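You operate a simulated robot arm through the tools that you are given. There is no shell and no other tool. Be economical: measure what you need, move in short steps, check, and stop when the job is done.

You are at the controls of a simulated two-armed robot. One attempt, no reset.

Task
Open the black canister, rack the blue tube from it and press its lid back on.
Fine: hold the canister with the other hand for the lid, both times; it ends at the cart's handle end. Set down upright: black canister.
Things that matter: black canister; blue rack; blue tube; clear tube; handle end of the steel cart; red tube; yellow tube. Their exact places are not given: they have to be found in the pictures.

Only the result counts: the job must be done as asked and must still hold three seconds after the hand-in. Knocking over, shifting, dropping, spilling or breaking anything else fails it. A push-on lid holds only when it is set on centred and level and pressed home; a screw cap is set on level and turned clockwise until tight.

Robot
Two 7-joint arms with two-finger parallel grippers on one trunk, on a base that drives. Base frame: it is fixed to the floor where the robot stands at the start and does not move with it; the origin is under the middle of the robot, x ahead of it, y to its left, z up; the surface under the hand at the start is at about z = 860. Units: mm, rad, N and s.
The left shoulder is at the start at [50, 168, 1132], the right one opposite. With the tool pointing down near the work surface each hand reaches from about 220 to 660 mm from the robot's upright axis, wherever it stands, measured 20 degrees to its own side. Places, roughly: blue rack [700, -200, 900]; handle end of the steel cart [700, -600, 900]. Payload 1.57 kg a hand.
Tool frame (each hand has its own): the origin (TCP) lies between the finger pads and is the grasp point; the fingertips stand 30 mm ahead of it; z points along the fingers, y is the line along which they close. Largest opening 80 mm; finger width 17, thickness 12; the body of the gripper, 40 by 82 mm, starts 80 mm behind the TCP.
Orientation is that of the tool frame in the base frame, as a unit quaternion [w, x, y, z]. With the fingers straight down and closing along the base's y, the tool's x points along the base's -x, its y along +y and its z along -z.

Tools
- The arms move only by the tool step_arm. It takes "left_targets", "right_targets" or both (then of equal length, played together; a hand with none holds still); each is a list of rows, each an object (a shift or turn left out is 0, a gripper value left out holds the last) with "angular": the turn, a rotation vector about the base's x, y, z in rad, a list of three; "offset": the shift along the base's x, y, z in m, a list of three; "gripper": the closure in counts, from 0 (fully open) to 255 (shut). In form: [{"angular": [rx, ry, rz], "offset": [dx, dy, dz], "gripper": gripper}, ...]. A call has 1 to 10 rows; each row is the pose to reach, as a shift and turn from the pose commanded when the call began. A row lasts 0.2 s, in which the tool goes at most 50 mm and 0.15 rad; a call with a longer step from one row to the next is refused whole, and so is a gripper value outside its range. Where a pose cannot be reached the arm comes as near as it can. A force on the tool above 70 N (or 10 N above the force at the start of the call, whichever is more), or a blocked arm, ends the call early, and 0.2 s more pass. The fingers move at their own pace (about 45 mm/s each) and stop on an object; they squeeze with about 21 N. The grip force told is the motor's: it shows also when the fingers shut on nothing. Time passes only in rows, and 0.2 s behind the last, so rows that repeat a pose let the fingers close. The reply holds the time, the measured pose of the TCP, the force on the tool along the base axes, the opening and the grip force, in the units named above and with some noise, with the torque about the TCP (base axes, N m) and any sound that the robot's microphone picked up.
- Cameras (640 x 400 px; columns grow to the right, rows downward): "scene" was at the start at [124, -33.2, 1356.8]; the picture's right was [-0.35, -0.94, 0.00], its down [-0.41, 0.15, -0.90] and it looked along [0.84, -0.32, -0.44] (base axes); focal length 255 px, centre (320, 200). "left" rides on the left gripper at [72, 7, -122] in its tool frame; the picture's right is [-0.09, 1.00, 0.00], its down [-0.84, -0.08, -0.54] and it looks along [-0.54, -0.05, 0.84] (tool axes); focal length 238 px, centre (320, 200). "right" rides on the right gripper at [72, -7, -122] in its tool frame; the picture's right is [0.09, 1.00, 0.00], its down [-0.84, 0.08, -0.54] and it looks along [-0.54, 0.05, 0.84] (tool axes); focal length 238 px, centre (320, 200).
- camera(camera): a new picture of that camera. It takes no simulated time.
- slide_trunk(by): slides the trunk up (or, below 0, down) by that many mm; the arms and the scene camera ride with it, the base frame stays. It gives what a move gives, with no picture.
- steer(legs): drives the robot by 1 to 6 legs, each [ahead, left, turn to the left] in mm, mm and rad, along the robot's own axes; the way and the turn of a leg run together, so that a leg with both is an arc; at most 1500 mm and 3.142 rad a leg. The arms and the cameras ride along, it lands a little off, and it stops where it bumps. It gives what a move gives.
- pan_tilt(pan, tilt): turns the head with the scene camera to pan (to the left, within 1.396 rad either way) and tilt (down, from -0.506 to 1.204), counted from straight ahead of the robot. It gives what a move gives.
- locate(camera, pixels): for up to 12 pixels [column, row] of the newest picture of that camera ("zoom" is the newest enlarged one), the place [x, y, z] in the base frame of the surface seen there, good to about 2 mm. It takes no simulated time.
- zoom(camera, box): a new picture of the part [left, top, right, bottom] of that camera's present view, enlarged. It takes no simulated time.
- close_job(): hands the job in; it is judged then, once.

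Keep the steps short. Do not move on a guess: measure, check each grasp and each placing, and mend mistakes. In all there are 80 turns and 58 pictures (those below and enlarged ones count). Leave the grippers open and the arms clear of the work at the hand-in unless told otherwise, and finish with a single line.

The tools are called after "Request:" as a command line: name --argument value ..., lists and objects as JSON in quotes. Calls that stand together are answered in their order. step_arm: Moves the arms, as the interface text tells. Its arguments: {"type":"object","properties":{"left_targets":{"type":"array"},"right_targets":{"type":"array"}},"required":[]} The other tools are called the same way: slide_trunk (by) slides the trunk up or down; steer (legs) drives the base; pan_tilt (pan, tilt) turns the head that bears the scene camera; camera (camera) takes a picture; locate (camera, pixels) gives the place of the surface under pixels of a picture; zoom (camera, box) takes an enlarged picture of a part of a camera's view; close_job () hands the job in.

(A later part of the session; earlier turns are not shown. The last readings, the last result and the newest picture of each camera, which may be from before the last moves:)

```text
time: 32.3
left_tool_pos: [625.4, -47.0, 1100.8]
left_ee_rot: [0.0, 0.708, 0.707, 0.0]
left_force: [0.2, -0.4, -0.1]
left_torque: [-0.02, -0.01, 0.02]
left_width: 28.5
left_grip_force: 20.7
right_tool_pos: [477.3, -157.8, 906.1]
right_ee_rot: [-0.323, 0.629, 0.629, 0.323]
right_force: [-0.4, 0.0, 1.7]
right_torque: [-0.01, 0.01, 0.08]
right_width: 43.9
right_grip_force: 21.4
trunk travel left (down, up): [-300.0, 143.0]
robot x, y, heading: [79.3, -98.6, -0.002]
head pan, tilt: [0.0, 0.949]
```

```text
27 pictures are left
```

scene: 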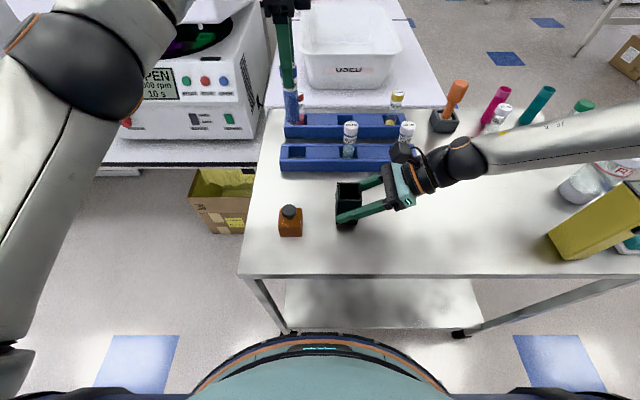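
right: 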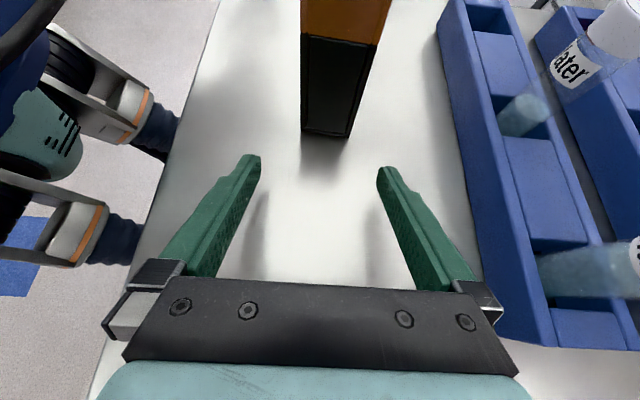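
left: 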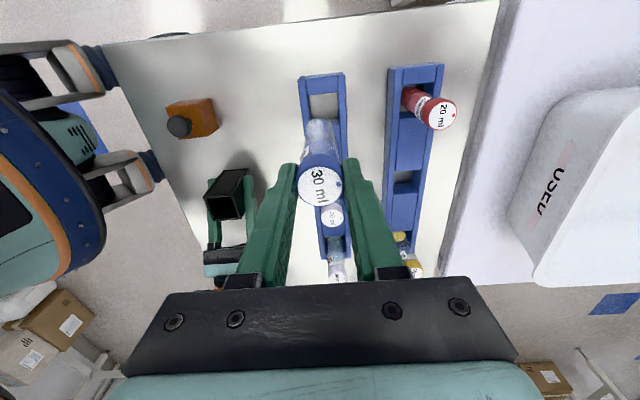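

Request:
zoom --camera "left" --box '[270, 60, 390, 220]'

Request:
locate --camera "left" --pixels '[[303, 100], [344, 100], [324, 78], [324, 90], [307, 86], [341, 86], [323, 110], [318, 175], [320, 135], [302, 160], [310, 105], [337, 105]]'

```text
2.50 times, centred on (330, 140) of left
```

zoom: 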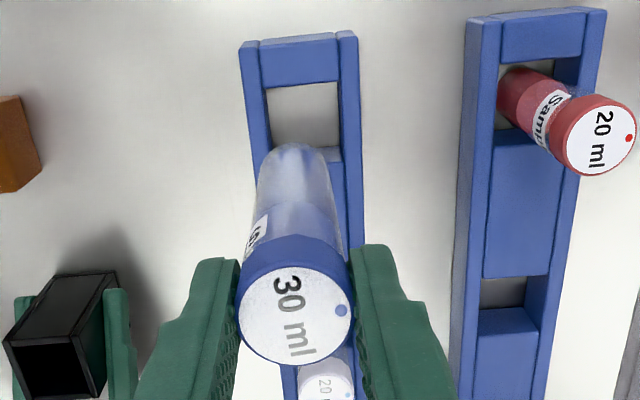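

```text
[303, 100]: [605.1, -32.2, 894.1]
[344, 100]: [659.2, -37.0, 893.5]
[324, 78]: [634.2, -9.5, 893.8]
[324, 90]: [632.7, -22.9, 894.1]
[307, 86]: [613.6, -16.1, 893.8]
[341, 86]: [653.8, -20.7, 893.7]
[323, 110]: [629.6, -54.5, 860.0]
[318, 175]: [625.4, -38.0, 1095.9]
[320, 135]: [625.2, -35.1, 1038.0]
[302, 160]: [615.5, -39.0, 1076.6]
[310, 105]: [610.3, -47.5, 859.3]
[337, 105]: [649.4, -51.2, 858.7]
```

The slot opening is x 611–650, y −25…−67, so its centre is (630,−46). I shift +5 mm in x and lower until the tube bottom is inside.

Request:
step_arm --left_targets '[{"offset": [0.0045, 0.001, 0]}, {"offset": [0.0045, 0.001, -0.03]}, {"offset": [0.0045, 0.001, -0.06]}, {"offset": [0.0045, 0.001, -0.08]}, {"offset": [0.0045, 0.001, -0.095]}]'

Request:
zoom --camera "scene" --box '[250, 60, 370, 180]'

```text
time: 33.5
left_tool_pos: [629.3, -44.9, 1005.3]
left_ee_rot: [0.001, 0.707, 0.707, 0.0]
left_force: [0.7, -0.1, -0.6]
left_torque: [0.02, -0.03, -0.01]
left_width: 28.4
left_grip_force: 21.2
right_tool_pos: [476.3, -156.5, 906.1]
right_ee_rot: [-0.323, 0.629, 0.629, 0.323]
right_force: [0.0, -0.2, 1.3]
right_torque: [-0.04, -0.01, -0.01]
right_width: 43.8
right_grip_force: 20.9
trunk travel left (down, up): [-300.0, 143.0]
robot x, y, heading: [79.2, -101.3, -0.001]
head pan, tilt: [0.0, 0.949]
```

```text
3.33 times, centred on (310, 120) of scene
```

zoom: 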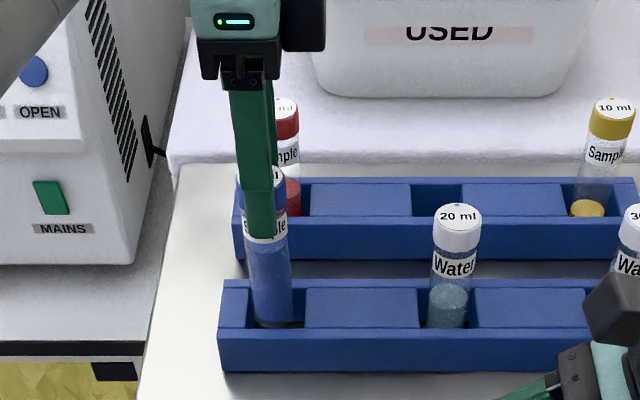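

The tube is in the slot with no contact force. I lower it slowly to the floor (expected TCP ≈976).

Request:
step_arm --left_targets '[{"offset": [0, 0, -0.01]}, {"offset": [0, 0, -0.018]}, {"offset": [0, 0, -0.023]}, {"offset": [0, 0, -0.026]}, {"offset": [0, 0, -0.028]}]'

```text
time: 34.7
left_tool_pos: [627.5, -45.7, 977.6]
left_ee_rot: [0.0, 0.707, 0.707, 0.0]
left_force: [0.3, 0.7, -0.7]
left_torque: [0.02, -0.02, 0.01]
left_width: 28.2
left_grip_force: 20.7
right_tool_pos: [476.8, -156.8, 906.3]
right_ee_rot: [-0.324, 0.629, 0.629, 0.324]
right_force: [-0.1, -0.8, 0.6]
right_torque: [0.01, -0.01, 0.01]
right_width: 43.8
right_grip_force: 21.4
trunk travel left (down, up): [-300.0, 143.0]
robot x, y, heading: [79.1, -98.6, 0.0]
head pan, tilt: [0.0, 0.949]
```

Request:
step_arm --left_targets '[{"offset": [0, 0, -0.001]}, {"offset": [0, 0, -0.002]}, {"offset": [0, 0, -0.003]}, {"offset": [0, 0, -0.004]}]'

```text
time: 35.7
left_tool_pos: [629.1, -44.8, 976.5]
left_ee_rot: [0.002, 0.707, 0.707, 0.0]
left_force: [-0.6, 0.6, 12.4]
left_torque: [0.17, 0.2, -0.01]
left_width: 28.4
left_grip_force: 20.7
right_tool_pos: [475.3, -156.9, 906.1]
right_ee_rot: [-0.323, 0.629, 0.629, 0.323]
right_force: [0.2, 0.6, -0.6]
right_torque: [-0.03, 0.01, 0.0]
right_width: 43.6
right_grip_force: 20.8
trunk travel left (down, up): [-300.0, 143.0]
robot x, y, heading: [79.6, -104.3, -0.002]
head pan, tilt: [0.0, 0.949]
```

Touchdown at 976.5. I release the tube and rise, then check it.

Request:
step_arm --left_targets '[{"offset": [0, 0, 0.002], "gripper": 0}, {"offset": [0, 0, 0.002]}, {"offset": [0, 0, 0.002]}, {"offset": [0, 0, 0.002]}, {"offset": [0, 0, 0.002]}, {"offset": [0, 0, 0.04]}, {"offset": [0, 0, 0.08]}, {"offset": [0, 0, 0.1]}]'

Request:
step_arm --left_targets '[{"offset": [-0.04, 0, 0]}, {"offset": [-0.08, 0, 0]}, {"offset": [-0.12, 0, 0]}, {"offset": [-0.16, 0.001, 0]}, {"offset": [-0.179, 0.003, 0]}]'

Request:
camera --camera "left"

Request:
camera --camera "scene"

```text
time: 37.5
left_tool_pos: [628.5, -46.0, 1075.0]
left_ee_rot: [0.0, 0.707, 0.707, 0.001]
left_force: [-0.7, 0.3, -0.5]
left_torque: [0.0, 0.03, 0.02]
left_width: 79.9
left_grip_force: 0.1
right_tool_pos: [476.5, -157.7, 905.8]
right_ee_rot: [-0.324, 0.628, 0.629, 0.324]
right_force: [-0.7, -2.2, 1.1]
right_torque: [-0.05, -0.05, -0.02]
right_width: 43.8
right_grip_force: 20.6
trunk travel left (down, up): [-300.0, 143.0]
robot x, y, heading: [76.9, -94.8, -0.002]
head pan, tilt: [0.0, 0.949]
```

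```text
time: 38.7
left_tool_pos: [451.2, -42.0, 1074.9]
left_ee_rot: [0.0, 0.707, 0.707, 0.0]
left_force: [-0.1, 0.0, 0.5]
left_torque: [-0.01, 0.0, 0.0]
left_width: 79.9
left_grip_force: 0.1
right_tool_pos: [476.9, -156.7, 906.9]
right_ee_rot: [-0.324, 0.629, 0.628, 0.324]
right_force: [0.1, 0.9, 1.0]
right_torque: [0.03, -0.05, -0.03]
right_width: 44.0
right_grip_force: 20.8
trunk travel left (down, up): [-300.0, 143.0]
robot x, y, heading: [80.5, -97.9, 0.003]
head pan, tilt: [0.0, 0.949]
```

```text
24 pictures are left
```

left: 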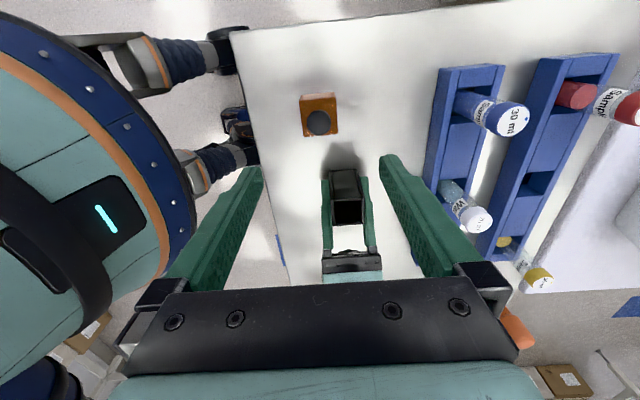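

```text
23 pictures are left
```

scene: 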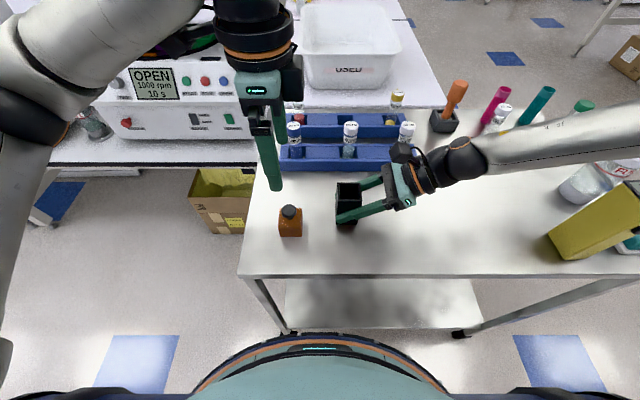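

The tube sits in the rack. I check the lid's position on the table and the canister mouth before regripping.

Request:
locate --camera "left" --pixels '[[318, 122], [309, 122], [327, 122], [318, 113], [318, 131], [303, 97], [335, 97], [302, 132], [338, 130]]'

Request:
zoom --camera "left" --box '[280, 80, 380, 160]'

```text
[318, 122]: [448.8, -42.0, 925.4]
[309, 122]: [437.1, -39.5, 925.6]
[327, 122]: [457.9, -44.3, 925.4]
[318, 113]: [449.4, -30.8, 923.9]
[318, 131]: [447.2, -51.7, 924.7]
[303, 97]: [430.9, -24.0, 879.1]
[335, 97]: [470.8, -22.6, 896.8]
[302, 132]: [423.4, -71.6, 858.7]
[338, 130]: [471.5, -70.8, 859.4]
```

```text
5.00 times, centred on (330, 120) of left
```

zoom: 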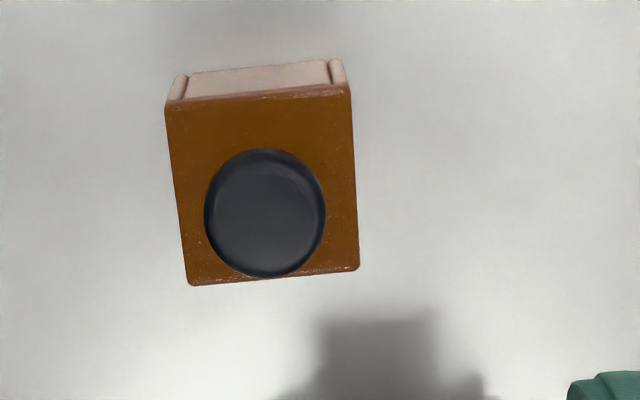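

The lid stands square and unmoved, with its knob at about (449,−42). I go down to TCP z≈938 and grip it.

Request:
step_arm --left_targets '[{"offset": [-0.001, 0.001, -0.04]}, {"offset": [-0.001, 0.001, -0.08]}, {"offset": [-0.001, 0.001, -0.11]}, {"offset": [-0.001, 0.001, -0.125]}, {"offset": [-0.001, 0.001, -0.136]}]'

Request:
step_arm --left_targets '[{"gripper": 255}, {"gripper": 255}, {"gripper": 255}, {"gripper": 255}, {"gripper": 255}, {"gripper": 255}]'

Request:
step_arm --left_targets '[{"offset": [0, 0, 0.03]}, {"offset": [0, 0, 0.065]}, {"offset": [0, 0, 0.1]}, {"offset": [0, 0, 0.12]}]'

```text
time: 39.9
left_tool_pos: [448.4, -40.5, 937.5]
left_ee_rot: [0.001, 0.708, 0.707, 0.001]
left_force: [0.2, 0.1, 0.9]
left_torque: [-0.02, -0.01, 0.05]
left_width: 80.0
left_grip_force: 0.1
right_tool_pos: [476.4, -156.8, 907.3]
right_ee_rot: [-0.323, 0.629, 0.628, 0.324]
right_force: [0.0, -1.3, 0.3]
right_torque: [-0.03, -0.06, 0.0]
right_width: 43.7
right_grip_force: 21.3
trunk travel left (down, up): [-300.0, 143.0]
robot x, y, heading: [80.4, -100.1, -0.003]
head pan, tilt: [0.0, 0.949]
```

```text
time: 41.3
left_tool_pos: [448.6, -41.9, 937.7]
left_ee_rot: [0.001, 0.707, 0.707, 0.0]
left_force: [0.0, -0.3, -0.2]
left_torque: [-0.02, -0.02, -0.02]
left_width: 26.2
left_grip_force: 21.2
right_tool_pos: [477.1, -156.8, 906.5]
right_ee_rot: [-0.324, 0.628, 0.629, 0.323]
right_force: [-0.9, 0.2, 0.8]
right_torque: [0.0, -0.04, 0.0]
right_width: 43.8
right_grip_force: 21.4
trunk travel left (down, up): [-300.0, 143.0]
robot x, y, heading: [78.7, -98.9, 0.001]
head pan, tilt: [0.0, 0.949]
```

```text
time: 42.3
left_tool_pos: [448.2, -40.9, 1058.0]
left_ee_rot: [0.0, 0.708, 0.706, 0.0]
left_force: [0.6, 0.5, -0.2]
left_torque: [0.03, 0.02, 0.0]
left_width: 26.5
left_grip_force: 21.2
right_tool_pos: [476.2, -157.3, 905.9]
right_ee_rot: [-0.325, 0.628, 0.629, 0.324]
right_force: [-0.8, -0.4, 1.1]
right_torque: [-0.01, -0.02, -0.03]
right_width: 44.0
right_grip_force: 20.9
trunk travel left (down, up): [-300.0, 143.0]
robot x, y, heading: [80.3, -96.8, 0.002]
head pan, tilt: [0.0, 0.949]
```

Lid lifted. I carry it back over the canister (+27.5, −112), still ~35 mm above the rim, and check alignment.

Request:
step_arm --left_targets '[{"offset": [0.009, -0.037, 0]}, {"offset": [0.018, -0.074, 0]}, {"offset": [0.0275, -0.112, 0]}, {"offset": [0.0275, -0.112, -0.015]}, {"offset": [0.0275, -0.112, -0.025]}, {"offset": [0.0275, -0.112, -0.025]}]'

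Request:
zoom --camera "scene" --box '[310, 130, 400, 230]'

Request:
camera --camera "right"

```text
time: 43.7
left_tool_pos: [475.6, -153.3, 1032.0]
left_ee_rot: [0.0, 0.707, 0.707, 0.0]
left_force: [0.1, -0.1, -0.8]
left_torque: [0.0, 0.0, -0.02]
left_width: 26.0
left_grip_force: 20.6
right_tool_pos: [476.4, -157.0, 905.7]
right_ee_rot: [-0.324, 0.629, 0.628, 0.324]
right_force: [0.3, 0.9, 0.5]
right_torque: [0.02, -0.04, -0.01]
right_width: 43.7
right_grip_force: 20.8
trunk travel left (down, up): [-300.0, 143.0]
robot x, y, heading: [79.8, -100.3, 0.002]
head pan, tilt: [0.0, 0.949]
```

```text
4.00 times, centred on (355, 180) of scene
```

zoom: 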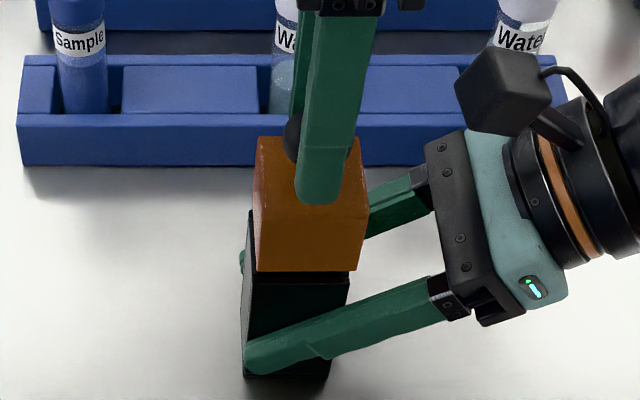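

```text
20 pictures are left
```

right: 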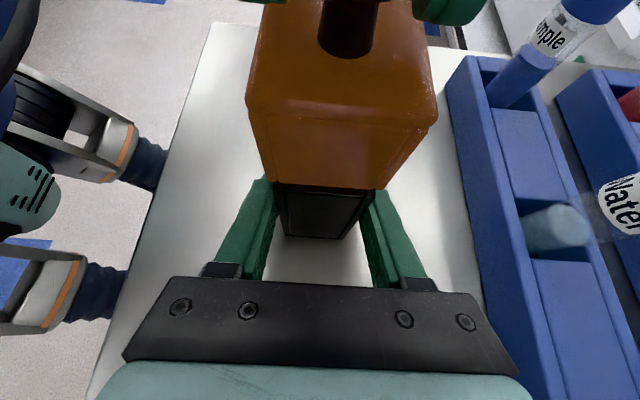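

Looks aligned. I verify numerically by comparing lid faces and canister faces.

Request:
locate --camera "zoom" --pixels '[[300, 245], [270, 250], [340, 250], [300, 290], [270, 300], [330, 300], [262, 240], [355, 240]]'

Request:
locate --camera "right" --pixels '[[320, 150], [320, 175], [320, 205], [320, 225], [290, 170], [370, 170], [290, 205], [355, 205], [276, 181], [383, 185], [281, 200], [363, 205]]'

```text
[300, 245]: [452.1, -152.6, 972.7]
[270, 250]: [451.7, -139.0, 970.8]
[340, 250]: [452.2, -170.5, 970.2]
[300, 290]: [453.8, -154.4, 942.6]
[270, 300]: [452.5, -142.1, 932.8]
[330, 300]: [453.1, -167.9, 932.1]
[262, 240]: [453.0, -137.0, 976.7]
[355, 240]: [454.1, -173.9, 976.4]
```

```text
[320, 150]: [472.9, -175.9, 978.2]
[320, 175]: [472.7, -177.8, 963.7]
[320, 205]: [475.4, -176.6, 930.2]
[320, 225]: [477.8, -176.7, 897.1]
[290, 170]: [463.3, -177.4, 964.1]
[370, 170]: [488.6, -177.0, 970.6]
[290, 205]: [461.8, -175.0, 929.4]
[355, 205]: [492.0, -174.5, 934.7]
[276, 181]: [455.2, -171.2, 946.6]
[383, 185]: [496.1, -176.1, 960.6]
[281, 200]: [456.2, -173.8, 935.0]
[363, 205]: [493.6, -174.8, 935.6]
```

The lid is about 1 mm off toward −x and −y. I correct by (+1,+1) mm and lower to contact.

Request:
step_arm --left_targets '[{"offset": [0.001, 0.001, 0]}, {"offset": [0.001, 0.001, -0.003]}, {"offset": [0.001, 0.001, -0.006]}, {"offset": [0.001, 0.001, -0.009]}, {"offset": [0.001, 0.001, -0.011]}]'

```text
time: 44.9
left_tool_pos: [476.7, -151.9, 1023.0]
left_ee_rot: [0.002, 0.708, 0.706, -0.001]
left_force: [-0.6, -1.6, 9.1]
left_torque: [0.02, 0.05, 0.0]
left_width: 26.1
left_grip_force: 21.0
right_tool_pos: [476.6, -158.4, 906.0]
right_ee_rot: [-0.322, 0.629, 0.629, 0.324]
right_force: [2.0, 3.7, 1.0]
right_torque: [0.05, -0.16, -0.05]
right_width: 43.7
right_grip_force: 21.2
trunk travel left (down, up): [-300.0, 143.0]
robot x, y, heading: [79.2, -99.6, 0.004]
head pan, tilt: [0.0, 0.949]
```

Contact at 9 N. I keep pressing in 1 mm steps, listening for a snap.

Request:
step_arm --left_targets '[{"offset": [0, 0, -0.001]}, {"offset": [0, 0, -0.002]}, {"offset": [0, 0, -0.003]}, {"offset": [0, 0, -0.004]}, {"offset": [0, 0, -0.005]}]'

Request:
zoom --camera "scene" --box '[310, 130, 400, 230]'

```text
time: 46.1
left_tool_pos: [477.2, -151.7, 1016.8]
left_ee_rot: [0.001, 0.707, 0.707, 0.0]
left_force: [0.5, 0.2, 24.6]
left_torque: [-0.02, 0.04, 0.01]
left_width: 26.1
left_grip_force: 21.2
right_tool_pos: [476.8, -156.3, 905.4]
right_ee_rot: [-0.324, 0.629, 0.628, 0.324]
right_force: [5.0, 3.0, -6.4]
right_torque: [0.46, -0.11, -0.11]
right_width: 43.7
right_grip_force: 21.0
trunk travel left (down, up): [-300.0, 143.0]
robot x, y, heading: [83.3, -99.9, -0.0]
head pan, tilt: [0.0, 0.949]
```

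```text
4.00 times, centred on (355, 180) of scene
```

zoom: 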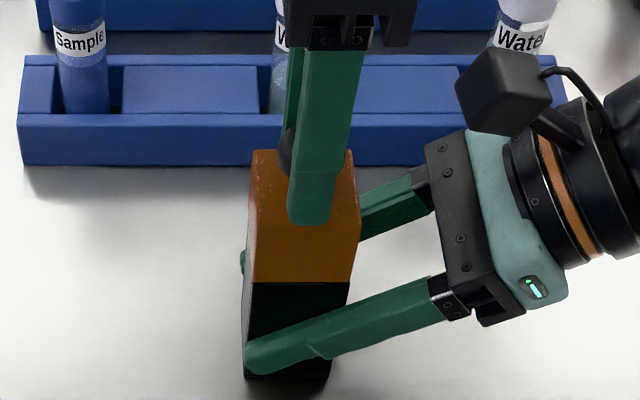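

The lid appears down (24.6 N, no snap yet). I check its height and press further.

Request:
locate --camera "zoom" --pixels '[[270, 200], [345, 200], [270, 180], [300, 250], [300, 278], [300, 288]]'

Request:
step_arm --left_targets '[{"offset": [0, 0, -0.001]}, {"offset": [0, 0, -0.002]}, {"offset": [0, 0, -0.003]}, {"offset": [0, 0, -0.004]}]'

```text
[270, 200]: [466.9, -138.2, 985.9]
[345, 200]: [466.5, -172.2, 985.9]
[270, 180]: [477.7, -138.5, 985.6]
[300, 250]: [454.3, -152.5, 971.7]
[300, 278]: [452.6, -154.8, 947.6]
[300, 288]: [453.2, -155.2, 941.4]
```

```text
time: 47.1
left_tool_pos: [477.9, -152.2, 1015.7]
left_ee_rot: [0.003, 0.708, 0.707, 0.001]
left_force: [-0.6, 3.2, 36.4]
left_torque: [0.21, 0.15, -0.04]
left_width: 26.1
left_grip_force: 21.3
right_tool_pos: [476.3, -157.0, 906.8]
right_ee_rot: [-0.322, 0.63, 0.628, 0.324]
right_force: [7.3, 0.8, -10.1]
right_torque: [0.49, -0.04, -0.13]
right_width: 43.7
right_grip_force: 21.0
trunk travel left (down, up): [-300.0, 143.0]
robot x, y, heading: [79.8, -97.2, 0.0]
head pan, tilt: [0.0, 0.949]
```

Lid top is at 986 on both sides: level and at its original height. I press harder to be sure it's home.

Request:
step_arm --left_targets '[{"offset": [0, 0, -0.002]}, {"offset": [0, 0, -0.004]}, {"offset": [0, 0, -0.006]}, {"offset": [0, 0, -0.008]}, {"offset": [0, 0, -0.01]}, {"offset": [0, 0, -0.012]}]'

```text
time: 48.0
left_tool_pos: [477.3, -151.9, 1017.0]
left_ee_rot: [0.008, 0.708, 0.707, 0.001]
left_force: [-2.5, 4.9, 15.0]
left_torque: [0.42, 0.45, -0.13]
left_width: 26.2
left_grip_force: 20.6
right_tool_pos: [477.1, -157.4, 906.7]
right_ee_rot: [-0.322, 0.63, 0.628, 0.325]
right_force: [-3.3, -5.3, 9.5]
right_torque: [-0.18, 0.32, 0.14]
right_width: 43.8
right_grip_force: 20.8
trunk travel left (down, up): [-300.0, 143.0]
robot x, y, heading: [80.4, -98.7, -0.0]
head pan, tilt: [0.0, 0.949]
stopped in row 4 (left hand): the force on the tool passed its limit at 72 N (the readings are from after the stop); the commanded pose is now the measured one
```

No snap heard, though I pressed to 72 N. A gentle pull test: raise by 2 mm with the knob still gripped and read the force.

Request:
step_arm --left_targets '[{"offset": [0, 0, 0.001]}, {"offset": [0, 0, 0.002]}, {"offset": [0, 0, 0.002]}]'

```text
time: 48.8
left_tool_pos: [477.6, -152.8, 1015.6]
left_ee_rot: [0.008, 0.708, 0.707, 0.001]
left_force: [-2.4, 2.2, 3.0]
left_torque: [0.1, 0.2, -0.07]
left_width: 26.1
left_grip_force: 20.8
right_tool_pos: [476.7, -157.3, 907.6]
right_ee_rot: [-0.322, 0.629, 0.628, 0.324]
right_force: [-5.1, -2.1, 15.7]
right_torque: [0.05, 0.2, 0.07]
right_width: 43.9
right_grip_force: 21.2
trunk travel left (down, up): [-300.0, 143.0]
robot x, y, heading: [75.5, -101.3, -0.004]
head pan, tilt: [0.0, 0.949]
```

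Request:
step_arm --left_targets '[{"offset": [0, 0, 0.001]}, {"offset": [0, 0, 0.002]}, {"offset": [0, 0, 0.002]}]'

Request:
zoom --camera "scene" --box '[310, 130, 400, 230]'

```text
time: 49.6
left_tool_pos: [476.1, -152.4, 1018.0]
left_ee_rot: [0.007, 0.707, 0.707, 0.0]
left_force: [0.1, 0.7, -0.6]
left_torque: [-0.05, 0.03, -0.03]
left_width: 26.3
left_grip_force: 21.0
right_tool_pos: [476.0, -158.4, 905.8]
right_ee_rot: [-0.322, 0.629, 0.628, 0.324]
right_force: [-6.9, 3.0, 16.1]
right_torque: [0.17, 0.17, 0.06]
right_width: 43.6
right_grip_force: 21.0
trunk travel left (down, up): [-300.0, 143.0]
robot x, y, heading: [77.5, -99.8, 0.001]
head pan, tilt: [0.0, 0.949]
```

```text
4.00 times, centred on (355, 180) of scene
```

zoom: 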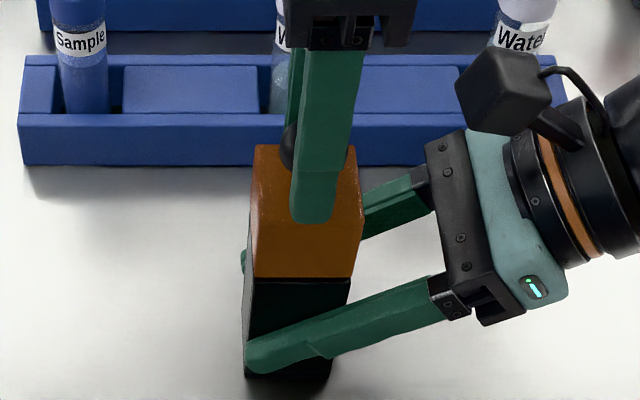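

The lid seems to have risen slightly with no resistance. I measure its height again, close up.

Request:
zoom --camera "scene" --box '[330, 150, 370, 190]'

Request:
locate --camera "zoom" --pixels '[[255, 100], [385, 100], [385, 130], [250, 130], [320, 160], [300, 320], [300, 370], [370, 330]]'

```text
10.00 times, centred on (350, 170) of scene
```

zoom: 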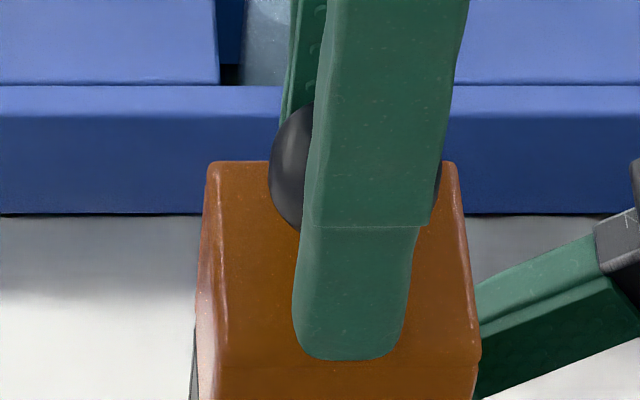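

```text
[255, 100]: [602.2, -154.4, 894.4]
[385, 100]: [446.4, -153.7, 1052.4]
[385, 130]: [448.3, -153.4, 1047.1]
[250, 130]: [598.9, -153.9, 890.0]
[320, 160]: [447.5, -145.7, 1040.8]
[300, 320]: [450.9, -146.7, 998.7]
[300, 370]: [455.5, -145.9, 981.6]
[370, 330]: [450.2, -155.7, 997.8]
```

Request:
locate --camera "zoom" --pixels '[[240, 250], [245, 200], [240, 300], [440, 250], [440, 300], [430, 340], [270, 340], [450, 200]]'

```text
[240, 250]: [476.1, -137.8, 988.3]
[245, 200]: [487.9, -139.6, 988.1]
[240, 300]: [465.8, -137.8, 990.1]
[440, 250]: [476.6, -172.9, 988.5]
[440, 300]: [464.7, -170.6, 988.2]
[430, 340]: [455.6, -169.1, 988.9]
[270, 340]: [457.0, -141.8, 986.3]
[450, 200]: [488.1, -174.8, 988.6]
```

The lid top is at 988.5, so it lifted freely and isn't latched; the hand also ended tilted by ~0.8°. I level the hand, set the lid back down, then will press centrally on the knob top with closed fingers.

Request:
step_arm --left_targets '[{"angular": [0.005, 0.005, 0], "offset": [0, 0, 0.001]}, {"angular": [0.01, 0.01, 0], "offset": [0, 0, 0.001]}, {"angular": [0.01, 0.01, 0], "offset": [0, 0, -0.001]}, {"angular": [0.01, 0.01, 0], "offset": [0, 0, -0.0025]}]'

Request:
zoom --camera "scene" --box '[310, 130, 400, 230]'

Request:
locate --camera "zoom" --pixels '[[265, 190], [345, 190], [270, 170], [345, 210], [270, 210], [300, 250], [300, 270], [300, 290], [300, 300]]'

```text
time: 50.6
left_tool_pos: [477.6, -152.3, 1016.7]
left_ee_rot: [0.002, 0.708, 0.707, 0.0]
left_force: [0.3, 0.1, 2.5]
left_torque: [-0.01, -0.02, -0.02]
left_width: 26.1
left_grip_force: 21.2
right_tool_pos: [477.6, -155.6, 906.3]
right_ee_rot: [-0.321, 0.63, 0.628, 0.325]
right_force: [-5.0, 4.3, 13.7]
right_torque: [0.32, 0.17, 0.08]
right_width: 43.9
right_grip_force: 21.2
trunk travel left (down, up): [-300.0, 143.0]
robot x, y, heading: [77.3, -99.0, 0.003]
head pan, tilt: [0.0, 0.949]
```

```text
4.00 times, centred on (355, 180) of scene
```

zoom: 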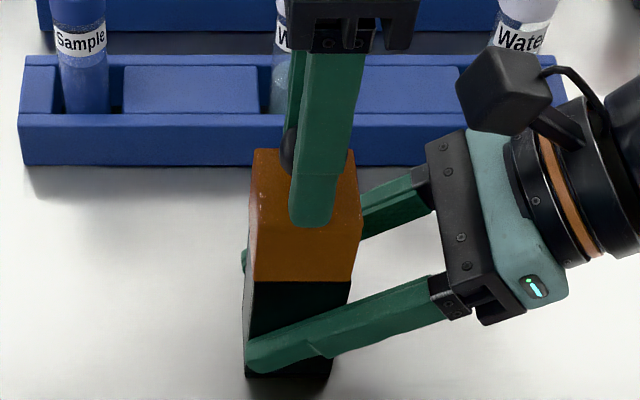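

```text
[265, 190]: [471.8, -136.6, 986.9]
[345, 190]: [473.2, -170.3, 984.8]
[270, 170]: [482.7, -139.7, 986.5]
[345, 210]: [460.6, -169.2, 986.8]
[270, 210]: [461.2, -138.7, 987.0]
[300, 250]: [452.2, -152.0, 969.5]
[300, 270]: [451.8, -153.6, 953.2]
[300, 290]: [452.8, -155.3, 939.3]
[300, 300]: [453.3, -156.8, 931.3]
```

Down again at ~986. Now I release, rise, close the fingers, and check the right-hand view for alignment.

Request:
step_arm --left_targets '[{"offset": [0, 0, 0], "gripper": 0}, {"offset": [0, 0, 0]}, {"offset": [0, 0, 0]}, {"offset": [0, 0, 0]}, {"offset": [0, 0, 0.03]}, {"offset": [0, 0, 0.055], "gripper": 255}, {"offset": [0, 0, 0.055]}, {"offset": [0, 0, 0.055]}, {"offset": [0, 0, 0.055]}, {"offset": [0, 0, 0.055]}]'

Request:
camera --camera "right"

Request:
zoom --camera "scene" --box '[310, 130, 400, 230]'

```text
time: 52.8
left_tool_pos: [475.5, -154.0, 1071.4]
left_ee_rot: [0.001, 0.707, 0.707, 0.0]
left_force: [-0.1, -0.1, -0.4]
left_torque: [-0.06, -0.04, -0.02]
left_width: 0.1
left_grip_force: 14.7
right_tool_pos: [477.7, -158.1, 906.1]
right_ee_rot: [-0.321, 0.631, 0.628, 0.324]
right_force: [-3.7, 1.8, 13.4]
right_torque: [-0.03, 0.16, 0.02]
right_width: 43.6
right_grip_force: 20.8
trunk travel left (down, up): [-300.0, 143.0]
robot x, y, heading: [82.0, -104.6, -0.0]
head pan, tilt: [0.0, 0.949]
```

```text
15 pictures are left
```

right: 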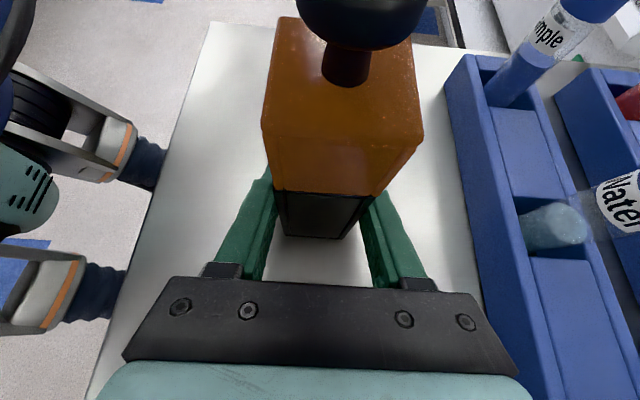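

```text
4.00 times, centred on (355, 180) of scene
```

zoom: 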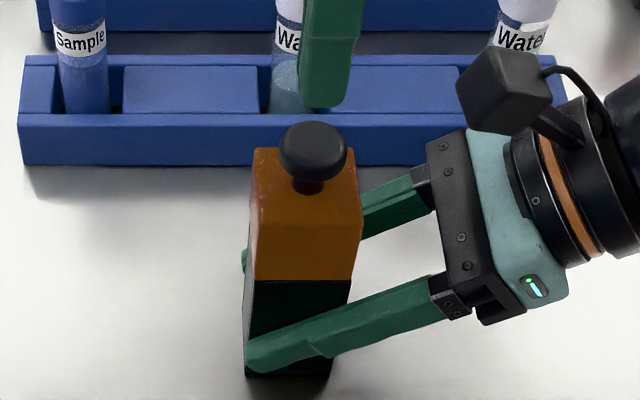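

The lid now sits flush and aligned. I locate the knob top and press down on it with closed fingers.

Request:
locate --camera "zoom" --pixels '[[313, 140], [285, 140], [342, 140], [313, 126], [313, 160], [275, 215], [345, 215]]'

Request:
step_arm --left_targets '[{"offset": [0.001, 0.001, -0.015]}, {"offset": [0.001, 0.001, -0.022]}, {"offset": [0.001, 0.001, -0.025]}, {"offset": [0.001, 0.001, -0.027]}, {"offset": [0.001, 0.001, -0.029]}]'

```text
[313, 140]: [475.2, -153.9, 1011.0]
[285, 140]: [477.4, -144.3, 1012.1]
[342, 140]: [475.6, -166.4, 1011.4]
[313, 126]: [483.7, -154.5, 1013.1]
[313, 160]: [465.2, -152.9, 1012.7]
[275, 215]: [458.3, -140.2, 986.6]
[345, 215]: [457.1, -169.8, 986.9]
```

```text
time: 54.0
left_tool_pos: [477.7, -152.6, 1041.1]
left_ee_rot: [0.001, 0.708, 0.706, 0.0]
left_force: [-0.8, 0.3, 1.7]
left_torque: [-0.01, 0.0, -0.04]
left_width: 0.0
left_grip_force: 21.4
right_tool_pos: [477.1, -158.1, 905.6]
right_ee_rot: [-0.321, 0.63, 0.629, 0.324]
right_force: [-2.4, 0.7, 13.2]
right_torque: [0.0, 0.09, 0.07]
right_width: 43.8
right_grip_force: 21.0
trunk travel left (down, up): [-300.0, 143.0]
robot x, y, heading: [79.7, -100.9, -0.0]
head pan, tilt: [0.0, 0.949]
```

Request:
step_arm --left_targets '[{"offset": [0, -0.0005, -0.001]}, {"offset": [0, -0.0005, -0.002]}, {"offset": [0, -0.0005, -0.003]}, {"offset": [0, -0.0005, -0.004]}, {"offset": [0, -0.0005, -0.005]}, {"offset": [0, -0.0005, -0.006]}, {"offset": [0, -0.0005, -0.007]}]'

```text
time: 55.6
left_tool_pos: [478.1, -152.1, 1040.4]
left_ee_rot: [0.007, 0.708, 0.706, 0.0]
left_force: [-6.4, 7.4, 59.4]
left_torque: [0.39, 0.26, -0.05]
left_width: 0.3
left_grip_force: 20.5
right_tool_pos: [476.6, -158.0, 906.3]
right_ee_rot: [-0.319, 0.631, 0.628, 0.324]
right_force: [11.1, 0.7, -4.8]
right_torque: [0.53, 0.49, 0.06]
right_width: 43.7
right_grip_force: 20.8
trunk travel left (down, up): [-300.0, 143.0]
robot x, y, heading: [80.8, -99.9, 0.001]
head pan, tilt: [0.0, 0.949]
```

59 N, no sound yet. I continue until the force limit.

Request:
step_arm --left_targets '[{"angular": [0.005, 0.005, 0], "offset": [0.0005, 0, -0.001]}, {"angular": [0.01, 0.01, 0], "offset": [0.0005, 0, -0.002]}, {"angular": [0.01, 0.01, 0], "offset": [0.0005, 0, -0.003]}, {"angular": [0.01, 0.01, 0], "offset": [0.0005, 0, -0.004]}]'

Request:
zoom --camera "scene" --box '[330, 160, 370, 200]'

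```text
time: 56.3
left_tool_pos: [479.2, -153.0, 1041.7]
left_ee_rot: [0.003, 0.707, 0.707, -0.001]
left_force: [-3.9, 5.4, 16.1]
left_torque: [0.17, 0.15, -0.03]
left_width: 0.0
left_grip_force: 21.1
right_tool_pos: [477.7, -158.1, 905.6]
right_ee_rot: [-0.319, 0.631, 0.628, 0.325]
right_force: [-3.2, -5.2, 9.4]
right_torque: [-0.14, 0.42, 0.02]
right_width: 44.2
right_grip_force: 21.6
trunk travel left (down, up): [-300.0, 143.0]
robot x, y, heading: [79.0, -99.6, 0.003]
head pan, tilt: [0.0, 0.949]
stopped in row 3 (left hand): the force on the tool passed its limit at 72 N (the readings are from after the stop); the commanded pose is now the measured one
```

```text
10.00 times, centred on (350, 180) of scene
```

zoom: 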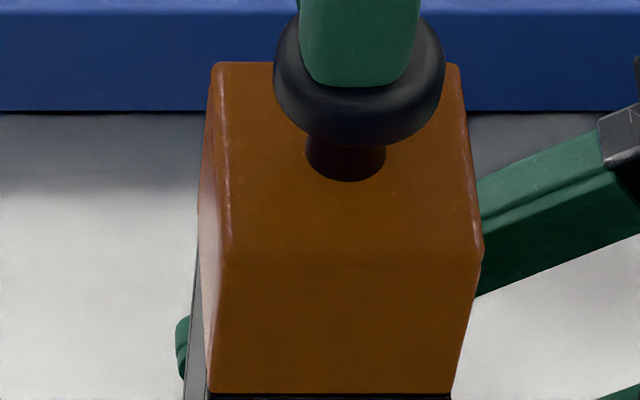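

I look at the seam closely for any sideways offset.

Request:
zoom --camera "scene" --box '[330, 178, 370, 218]'

Request:
locate --camera "zoom" --pixels '[[220, 180], [440, 180], [220, 205], [440, 205], [330, 180], [330, 200], [330, 230], [205, 230], [435, 230]]'

```text
10.00 times, centred on (350, 198) of scene
```

zoom: 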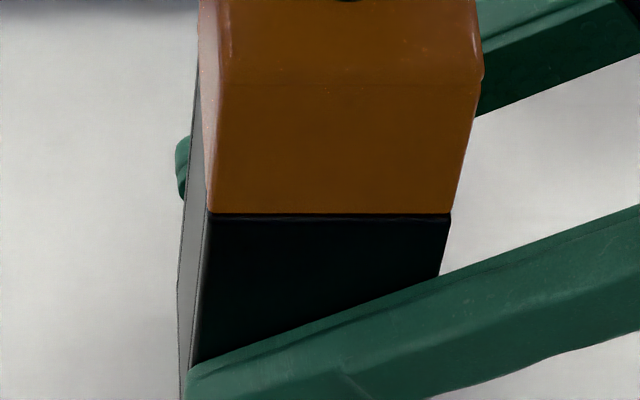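

```text
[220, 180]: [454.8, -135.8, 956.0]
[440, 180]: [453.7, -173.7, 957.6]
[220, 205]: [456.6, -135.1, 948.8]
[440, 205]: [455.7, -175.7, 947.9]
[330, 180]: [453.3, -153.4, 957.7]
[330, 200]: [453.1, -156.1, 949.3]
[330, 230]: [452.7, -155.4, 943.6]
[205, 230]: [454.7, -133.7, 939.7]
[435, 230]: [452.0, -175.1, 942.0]
```

The seam is flush and the corners line up. I test it: rise, open, regrip the knob, and listen and feel for resistance.

Request:
step_arm --left_targets '[{"angular": [0.004, 0.004, 0], "offset": [-0.002, 0, 0.02]}, {"angular": [0.004, 0.004, 0], "offset": [-0.002, 0, 0.03], "gripper": 0}, {"angular": [0.004, 0.004, 0], "offset": [-0.002, 0, 0.03]}, {"angular": [0.004, 0.004, 0], "offset": [-0.002, 0, 0.03]}, {"angular": [0.004, 0.004, 0], "offset": [-0.002, 0, 0.03]}, {"angular": [0.004, 0.004, 0], "offset": [-0.002, 0, 0.03]}, {"angular": [0.004, 0.004, 0], "offset": [-0.002, 0, 0.005]}, {"angular": [0.004, 0.004, 0], "offset": [-0.002, 0, -0.0195]}]'

Request:
step_arm --left_targets '[{"gripper": 255}, {"gripper": 255}, {"gripper": 255}, {"gripper": 255}, {"gripper": 255}]'

Request:
step_arm --left_targets '[{"offset": [0, 0, 0.0005]}, {"offset": [0, 0, 0.001]}, {"offset": [0, 0, 0.001]}]'

```text
time: 58.1
left_tool_pos: [478.6, -154.0, 1019.8]
left_ee_rot: [-0.001, 0.708, 0.706, -0.001]
left_force: [-0.2, -0.1, 0.2]
left_torque: [0.02, 0.01, 0.0]
left_width: 80.0
left_grip_force: 0.1
right_tool_pos: [478.1, -159.4, 906.1]
right_ee_rot: [-0.32, 0.631, 0.628, 0.324]
right_force: [-3.5, 4.0, 14.2]
right_torque: [0.16, 0.24, 0.04]
right_width: 43.7
right_grip_force: 21.1
trunk travel left (down, up): [-300.0, 143.0]
robot x, y, heading: [80.6, -97.6, -0.005]
head pan, tilt: [0.0, 0.949]
heard: snap
```

```text
time: 59.3
left_tool_pos: [478.7, -154.1, 1021.4]
left_ee_rot: [0.0, 0.709, 0.705, -0.002]
left_force: [-0.2, 0.3, 0.2]
left_torque: [-0.01, 0.04, 0.0]
left_width: 26.3
left_grip_force: 21.4
right_tool_pos: [478.7, -158.7, 905.3]
right_ee_rot: [-0.32, 0.631, 0.628, 0.324]
right_force: [-3.5, 2.6, 16.0]
right_torque: [0.08, 0.19, 0.0]
right_width: 43.8
right_grip_force: 21.2
trunk travel left (down, up): [-300.0, 143.0]
robot x, y, heading: [80.3, -103.2, 0.003]
head pan, tilt: [0.0, 0.949]
heard: snap
```

```text
time: 60.1
left_tool_pos: [479.0, -153.4, 1021.3]
left_ee_rot: [-0.001, 0.708, 0.706, -0.001]
left_force: [0.5, 0.3, 1.0]
left_torque: [-0.01, 0.02, 0.0]
left_width: 26.3
left_grip_force: 20.9
right_tool_pos: [478.7, -158.7, 905.5]
right_ee_rot: [-0.32, 0.631, 0.628, 0.324]
right_force: [-2.5, 2.7, 15.9]
right_torque: [0.0, 0.16, 0.01]
right_width: 43.7
right_grip_force: 20.4
trunk travel left (down, up): [-300.0, 143.0]
robot x, y, heading: [78.4, -100.3, -0.002]
head pan, tilt: [0.0, 0.949]
```

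Informative: the press latched it (a snap, reported late), and squeezing the knob released it (a snap, as at the first opening). So squeezing the knob unlatches the lid. I release the knob, rise, and close the fingers to press from above only.

Request:
step_arm --left_targets '[{"offset": [0, 0, -0.001], "gripper": 0}, {"offset": [0, 0, -0.001]}, {"offset": [0, 0, -0.001]}, {"offset": [0, 0, -0.001]}, {"offset": [-0.001, 0.001, 0.03]}, {"offset": [-0.001, 0.001, 0.048], "gripper": 255}, {"offset": [-0.001, 0.001, 0.048]}, {"offset": [-0.001, 0.001, 0.048]}, {"offset": [-0.001, 0.001, 0.048]}, {"offset": [-0.001, 0.001, 0.048]}]'

Request:
zoom --camera "scene" --box '[325, 155, 375, 215]'

Request:
locate --camera "zoom" --pixels '[[312, 50], [280, 50], [345, 50], [312, 80], [240, 130], [390, 130], [250, 220], [390, 220], [300, 255], [300, 280]]'

```text
time: 62.3
left_tool_pos: [476.1, -152.2, 1069.6]
left_ee_rot: [-0.001, 0.708, 0.706, -0.001]
left_force: [-0.7, -0.1, -1.3]
left_torque: [0.01, 0.04, 0.03]
left_width: 0.0
left_grip_force: 14.2
right_tool_pos: [478.1, -158.8, 905.5]
right_ee_rot: [-0.321, 0.631, 0.628, 0.324]
right_force: [-1.5, 1.8, 12.9]
right_torque: [0.08, 0.1, -0.03]
right_width: 43.6
right_grip_force: 21.0
trunk travel left (down, up): [-300.0, 143.0]
robot x, y, heading: [79.1, -95.0, -0.004]
head pan, tilt: [0.0, 0.949]
heard: snap
```

```text
6.67 times, centred on (350, 185) of scene
```

zoom: 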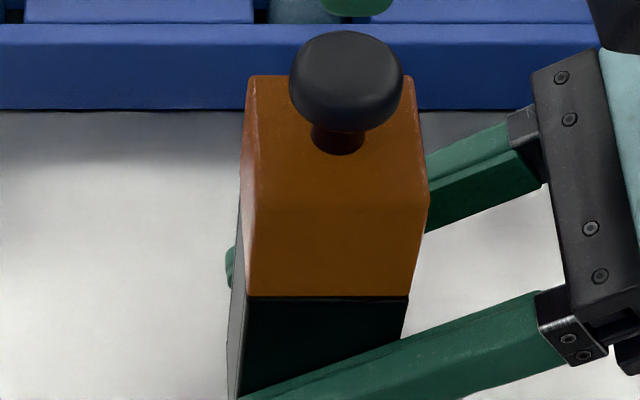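

```text
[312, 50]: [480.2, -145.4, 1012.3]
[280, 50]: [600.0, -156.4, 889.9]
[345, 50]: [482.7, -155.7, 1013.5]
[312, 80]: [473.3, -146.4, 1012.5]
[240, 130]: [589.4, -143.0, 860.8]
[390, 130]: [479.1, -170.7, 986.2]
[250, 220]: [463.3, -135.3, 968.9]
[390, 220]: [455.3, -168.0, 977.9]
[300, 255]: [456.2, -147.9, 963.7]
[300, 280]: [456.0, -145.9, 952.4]
```

Another snap came as the squeeze was released with the lid home, which fits: the knob re-latches when let go. I press once more from above with closed fingers to make sure.

Request:
step_arm --left_targets '[{"offset": [0.001, -0.001, -0.015]}, {"offset": [0.001, -0.001, -0.023]}, {"offset": [0.001, -0.001, -0.026]}, {"offset": [0.001, -0.001, -0.029]}, {"offset": [0.001, -0.001, -0.031]}, {"offset": [0.001, -0.001, -0.033]}, {"offset": [0.001, -0.001, -0.034]}]'

Request:
step_arm --left_targets '[{"offset": [0, 0, 0]}, {"offset": [0, 0, 0.003]}, {"offset": [0, 0, 0.01]}, {"offset": [0, 0, 0.03]}]'

```text
time: 63.9
left_tool_pos: [477.0, -152.8, 1041.6]
left_ee_rot: [0.005, 0.708, 0.706, -0.001]
left_force: [-1.2, 4.0, 52.0]
left_torque: [0.24, 0.06, -0.12]
left_width: 0.0
left_grip_force: 20.8
right_tool_pos: [477.5, -158.0, 904.1]
right_ee_rot: [-0.318, 0.633, 0.627, 0.324]
right_force: [8.0, 2.8, -2.3]
right_torque: [0.59, 0.38, 0.07]
right_width: 43.7
right_grip_force: 21.5
trunk travel left (down, up): [-300.0, 143.0]
robot x, y, heading: [80.9, -100.4, 0.001]
head pan, tilt: [0.0, 0.949]
```

```text
time: 64.9
left_tool_pos: [478.0, -153.4, 1064.6]
left_ee_rot: [-0.002, 0.708, 0.706, -0.002]
left_force: [0.1, 0.0, -0.4]
left_torque: [-0.01, 0.02, 0.02]
left_width: 0.3
left_grip_force: 21.4
right_tool_pos: [478.6, -158.8, 905.1]
right_ee_rot: [-0.32, 0.632, 0.627, 0.325]
right_force: [-1.1, -2.9, 8.0]
right_torque: [-0.32, -0.05, -0.07]
right_width: 43.6
right_grip_force: 20.9
trunk travel left (down, up): [-300.0, 143.0]
robot x, y, heading: [79.2, -97.3, -0.001]
head pan, tilt: [0.0, 0.949]
```

No new snap, so the lid was already latched. The lid work is finished. For the move I'll regrasp the canister from above by its sides (never the knob). The left hand retreats up; the right hand opens and backs out along −y.

Request:
step_arm --left_targets '[{"offset": [0, 0, 0.04]}, {"offset": [0, 0.02, 0.08]}, {"offset": [-0.02, 0.05, 0.12]}, {"offset": [-0.04, 0.08, 0.15]}, {"offset": [-0.06, 0.11, 0.16], "gripper": 0}, {"offset": [-0.08, 0.14, 0.16]}, {"offset": [-0.08, 0.14, 0.16]}]'

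Request:
step_arm --right_targets '[{"gripper": 0}, {"gripper": 0}, {"gripper": 0}, {"gripper": 0}, {"offset": [0, -0.03, 0]}, {"offset": [0, -0.06, 0]}, {"offset": [0, -0.1, 0.01]}, {"offset": [0, -0.13, 0.05]}, {"offset": [0, -0.15, 0.1]}, {"offset": [0, -0.15, 0.15]}]'

Request:
zoom --camera "scene" --box '[300, 130, 400, 240]'

```text
refused: row 3 steps farther than a row can; nothing moved
```

```text
refused: row 9 steps farther than a row can; nothing moved
```

```text
3.64 times, centred on (350, 185) of scene
```

zoom: 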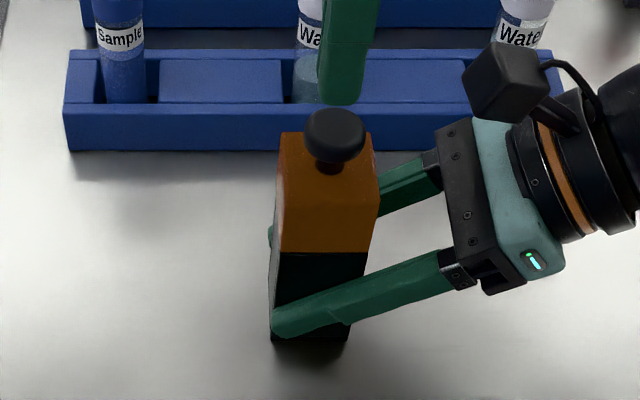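

The calls were refused for over-long steps, so nothing moved. I repeat them with smaller steps.

Request:
step_arm --left_targets '[{"offset": [0, 0, 0.04]}, {"offset": [0, 0.015, 0.08]}, {"offset": [-0.015, 0.035, 0.11]}, {"offset": [-0.03, 0.06, 0.13]}, {"offset": [-0.045, 0.09, 0.14], "gripper": 0}, {"offset": [-0.06, 0.12, 0.14]}, {"offset": [-0.07, 0.14, 0.14]}]'

Request:
step_arm --right_targets '[{"gripper": 0}, {"gripper": 0}, {"gripper": 0}, {"gripper": 0}, {"offset": [0, -0.03, 0]}, {"offset": [0, -0.06, 0]}, {"offset": [0, -0.095, 0.01]}, {"offset": [0, -0.12, 0.04]}, {"offset": [0, -0.13, 0.08]}, {"offset": [0, -0.13, 0.12]}]'

Request:
zoom --camera "scene" --box '[300, 130, 400, 240]'

```text
time: 66.5
left_tool_pos: [408.2, -14.1, 1205.5]
left_ee_rot: [-0.001, 0.708, 0.706, -0.001]
left_force: [0.3, -0.2, -0.7]
left_torque: [0.02, -0.03, -0.02]
left_width: 68.1
left_grip_force: 0.1
right_tool_pos: [477.7, -158.4, 905.2]
right_ee_rot: [-0.32, 0.632, 0.628, 0.324]
right_force: [-3.0, 2.3, 7.2]
right_torque: [-0.15, 0.05, -0.13]
right_width: 44.1
right_grip_force: 21.3
trunk travel left (down, up): [-300.0, 143.0]
robot x, y, heading: [76.3, -97.2, -0.001]
head pan, tilt: [0.0, 0.949]
```

```text
time: 68.7
left_tool_pos: [409.4, -13.2, 1204.6]
left_ee_rot: [-0.001, 0.709, 0.706, -0.001]
left_force: [0.0, 0.1, 0.0]
left_torque: [0.03, 0.0, -0.02]
left_width: 80.0
left_grip_force: 0.0
right_tool_pos: [477.6, -287.8, 1025.9]
right_ee_rot: [-0.32, 0.633, 0.627, 0.322]
right_force: [0.3, -0.4, -0.1]
right_torque: [0.01, 0.02, 0.0]
right_width: 80.0
right_grip_force: 0.0
trunk travel left (down, up): [-300.0, 143.0]
robot x, y, heading: [80.6, -99.1, -0.002]
head pan, tilt: [0.0, 0.949]
```

```text
3.64 times, centred on (350, 185) of scene
```

zoom: 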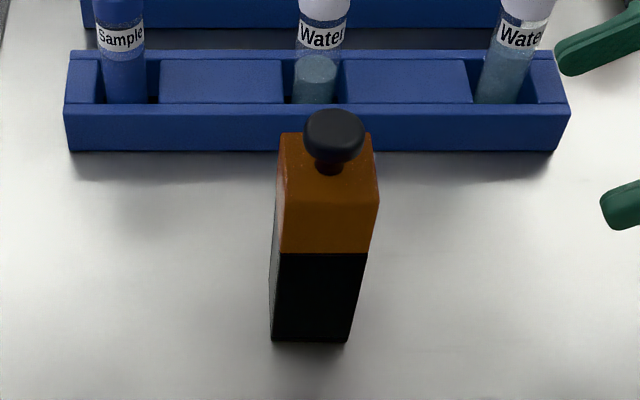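

The canister stands with its lid on. I turn the right hand upright (−0.94 about x) while rising to z≈1120.

Request:
step_arm --right_targets '[{"angular": [-0.134, 0, 0], "offset": [0, 0, 0.015]}, {"angular": [-0.268, 0, 0], "offset": [0, 0, 0.03]}, {"angular": [-0.402, 0, 0], "offset": [0, 0, 0.045]}, {"angular": [-0.536, 0, 0], "offset": [0, 0, 0.06]}, {"angular": [-0.67, 0, 0], "offset": [0, 0.02, 0.075]}, {"angular": [-0.804, 0, 0], "offset": [0, 0.05, 0.09]}, {"angular": [-0.939, 0, 0], "offset": [0, 0.08, 0.1]}]'

Request:
locate --camera "zoom" --pixels '[[335, 118], [335, 145], [308, 130], [362, 130], [300, 190], [360, 190], [285, 140], [310, 240], [310, 300], [360, 215], [285, 215]]'

```text
time: 70.3
left_tool_pos: [408.6, -14.3, 1205.5]
left_ee_rot: [-0.002, 0.708, 0.706, -0.002]
left_force: [-0.1, -1.3, 1.4]
left_torque: [-0.03, -0.07, 0.0]
left_width: 80.1
left_grip_force: 0.0
right_tool_pos: [477.0, -219.0, 1118.9]
right_ee_rot: [-0.02, 0.702, 0.711, 0.022]
right_force: [-0.3, -0.2, 0.0]
right_torque: [-0.02, 0.03, -0.01]
right_width: 80.0
right_grip_force: 0.1
right hand out of reach, approached as far as the arm can: row 7
trunk travel left (down, up): [-300.0, 143.0]
robot x, y, heading: [79.8, -100.8, 0.0]
head pan, tilt: [0.0, 0.949]
```

```text
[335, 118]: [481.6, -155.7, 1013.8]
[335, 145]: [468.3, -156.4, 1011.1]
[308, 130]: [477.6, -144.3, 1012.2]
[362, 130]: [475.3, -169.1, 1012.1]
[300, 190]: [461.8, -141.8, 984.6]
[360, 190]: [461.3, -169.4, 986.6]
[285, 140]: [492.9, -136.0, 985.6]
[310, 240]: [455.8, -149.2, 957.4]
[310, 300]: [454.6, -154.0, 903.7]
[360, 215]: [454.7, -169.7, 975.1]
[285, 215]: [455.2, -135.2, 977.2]
```

The yawed pose hits a limit across the body. I'll use the natural yaw instead (fingers closing along y; the canister is square), so I yaw back +1.5.

Request:
step_arm --right_targets '[{"angular": [0, 0, 0.15]}, {"angular": [0, 0, 0.3]}, {"angular": [0, 0, 0.45]}, {"angular": [0, 0, 0.6]}, {"angular": [0, 0, 0.75]}, {"angular": [0, 0, 0.9]}, {"angular": [0, 0, 1.05]}, {"angular": [0, 0, 1.2]}, {"angular": [0, 0, 1.35]}, {"angular": [0, 0, 1.5]}]'

```text
time: 72.5
left_tool_pos: [409.3, -13.5, 1204.9]
left_ee_rot: [-0.002, 0.708, 0.706, -0.002]
left_force: [0.4, 0.2, 0.2]
left_torque: [0.01, 0.0, 0.01]
left_width: 80.1
left_grip_force: 0.1
right_tool_pos: [493.1, -256.3, 1132.1]
right_ee_rot: [-0.03, 0.026, 0.999, 0.002]
right_force: [0.5, 0.1, -0.3]
right_torque: [0.02, -0.02, 0.0]
right_width: 80.2
right_grip_force: 0.1
right hand out of reach, approached as far as the arm can: row 5, 6, 7, 8, 9, 10
trunk travel left (down, up): [-300.0, 143.0]
robot x, y, heading: [80.7, -100.0, 0.005]
head pan, tilt: [0.0, 0.949]
```

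Request:
step_arm --right_targets '[{"angular": [0, 0, 0.02], "offset": [-0.012, -0.04, 0.014]}, {"angular": [0, 0, 0.04], "offset": [-0.024, -0.085, 0.028]}, {"angular": [0, 0, 0.05], "offset": [-0.036, -0.13, 0.042]}, {"angular": [0, 0, 0.05], "offset": [-0.047, -0.17, 0.055]}, {"angular": [0, 0, 0.05], "offset": [-0.047, -0.17, 0.055]}]'

```text
time: 73.7
left_tool_pos: [409.2, -13.6, 1204.4]
left_ee_rot: [-0.001, 0.708, 0.706, -0.001]
left_force: [-0.2, -0.5, 1.0]
left_torque: [0.02, 0.0, -0.02]
left_width: 79.9
left_grip_force: 0.1
right_tool_pos: [445.8, -424.7, 1186.5]
right_ee_rot: [-0.03, 0.002, 1.0, 0.0]
right_force: [0.0, 0.3, 1.0]
right_torque: [0.02, 0.04, -0.02]
right_width: 79.9
right_grip_force: 0.1
trunk travel left (down, up): [-300.0, 143.0]
robot x, y, heading: [80.3, -97.8, -0.0]
head pan, tilt: [0.0, 0.949]
```

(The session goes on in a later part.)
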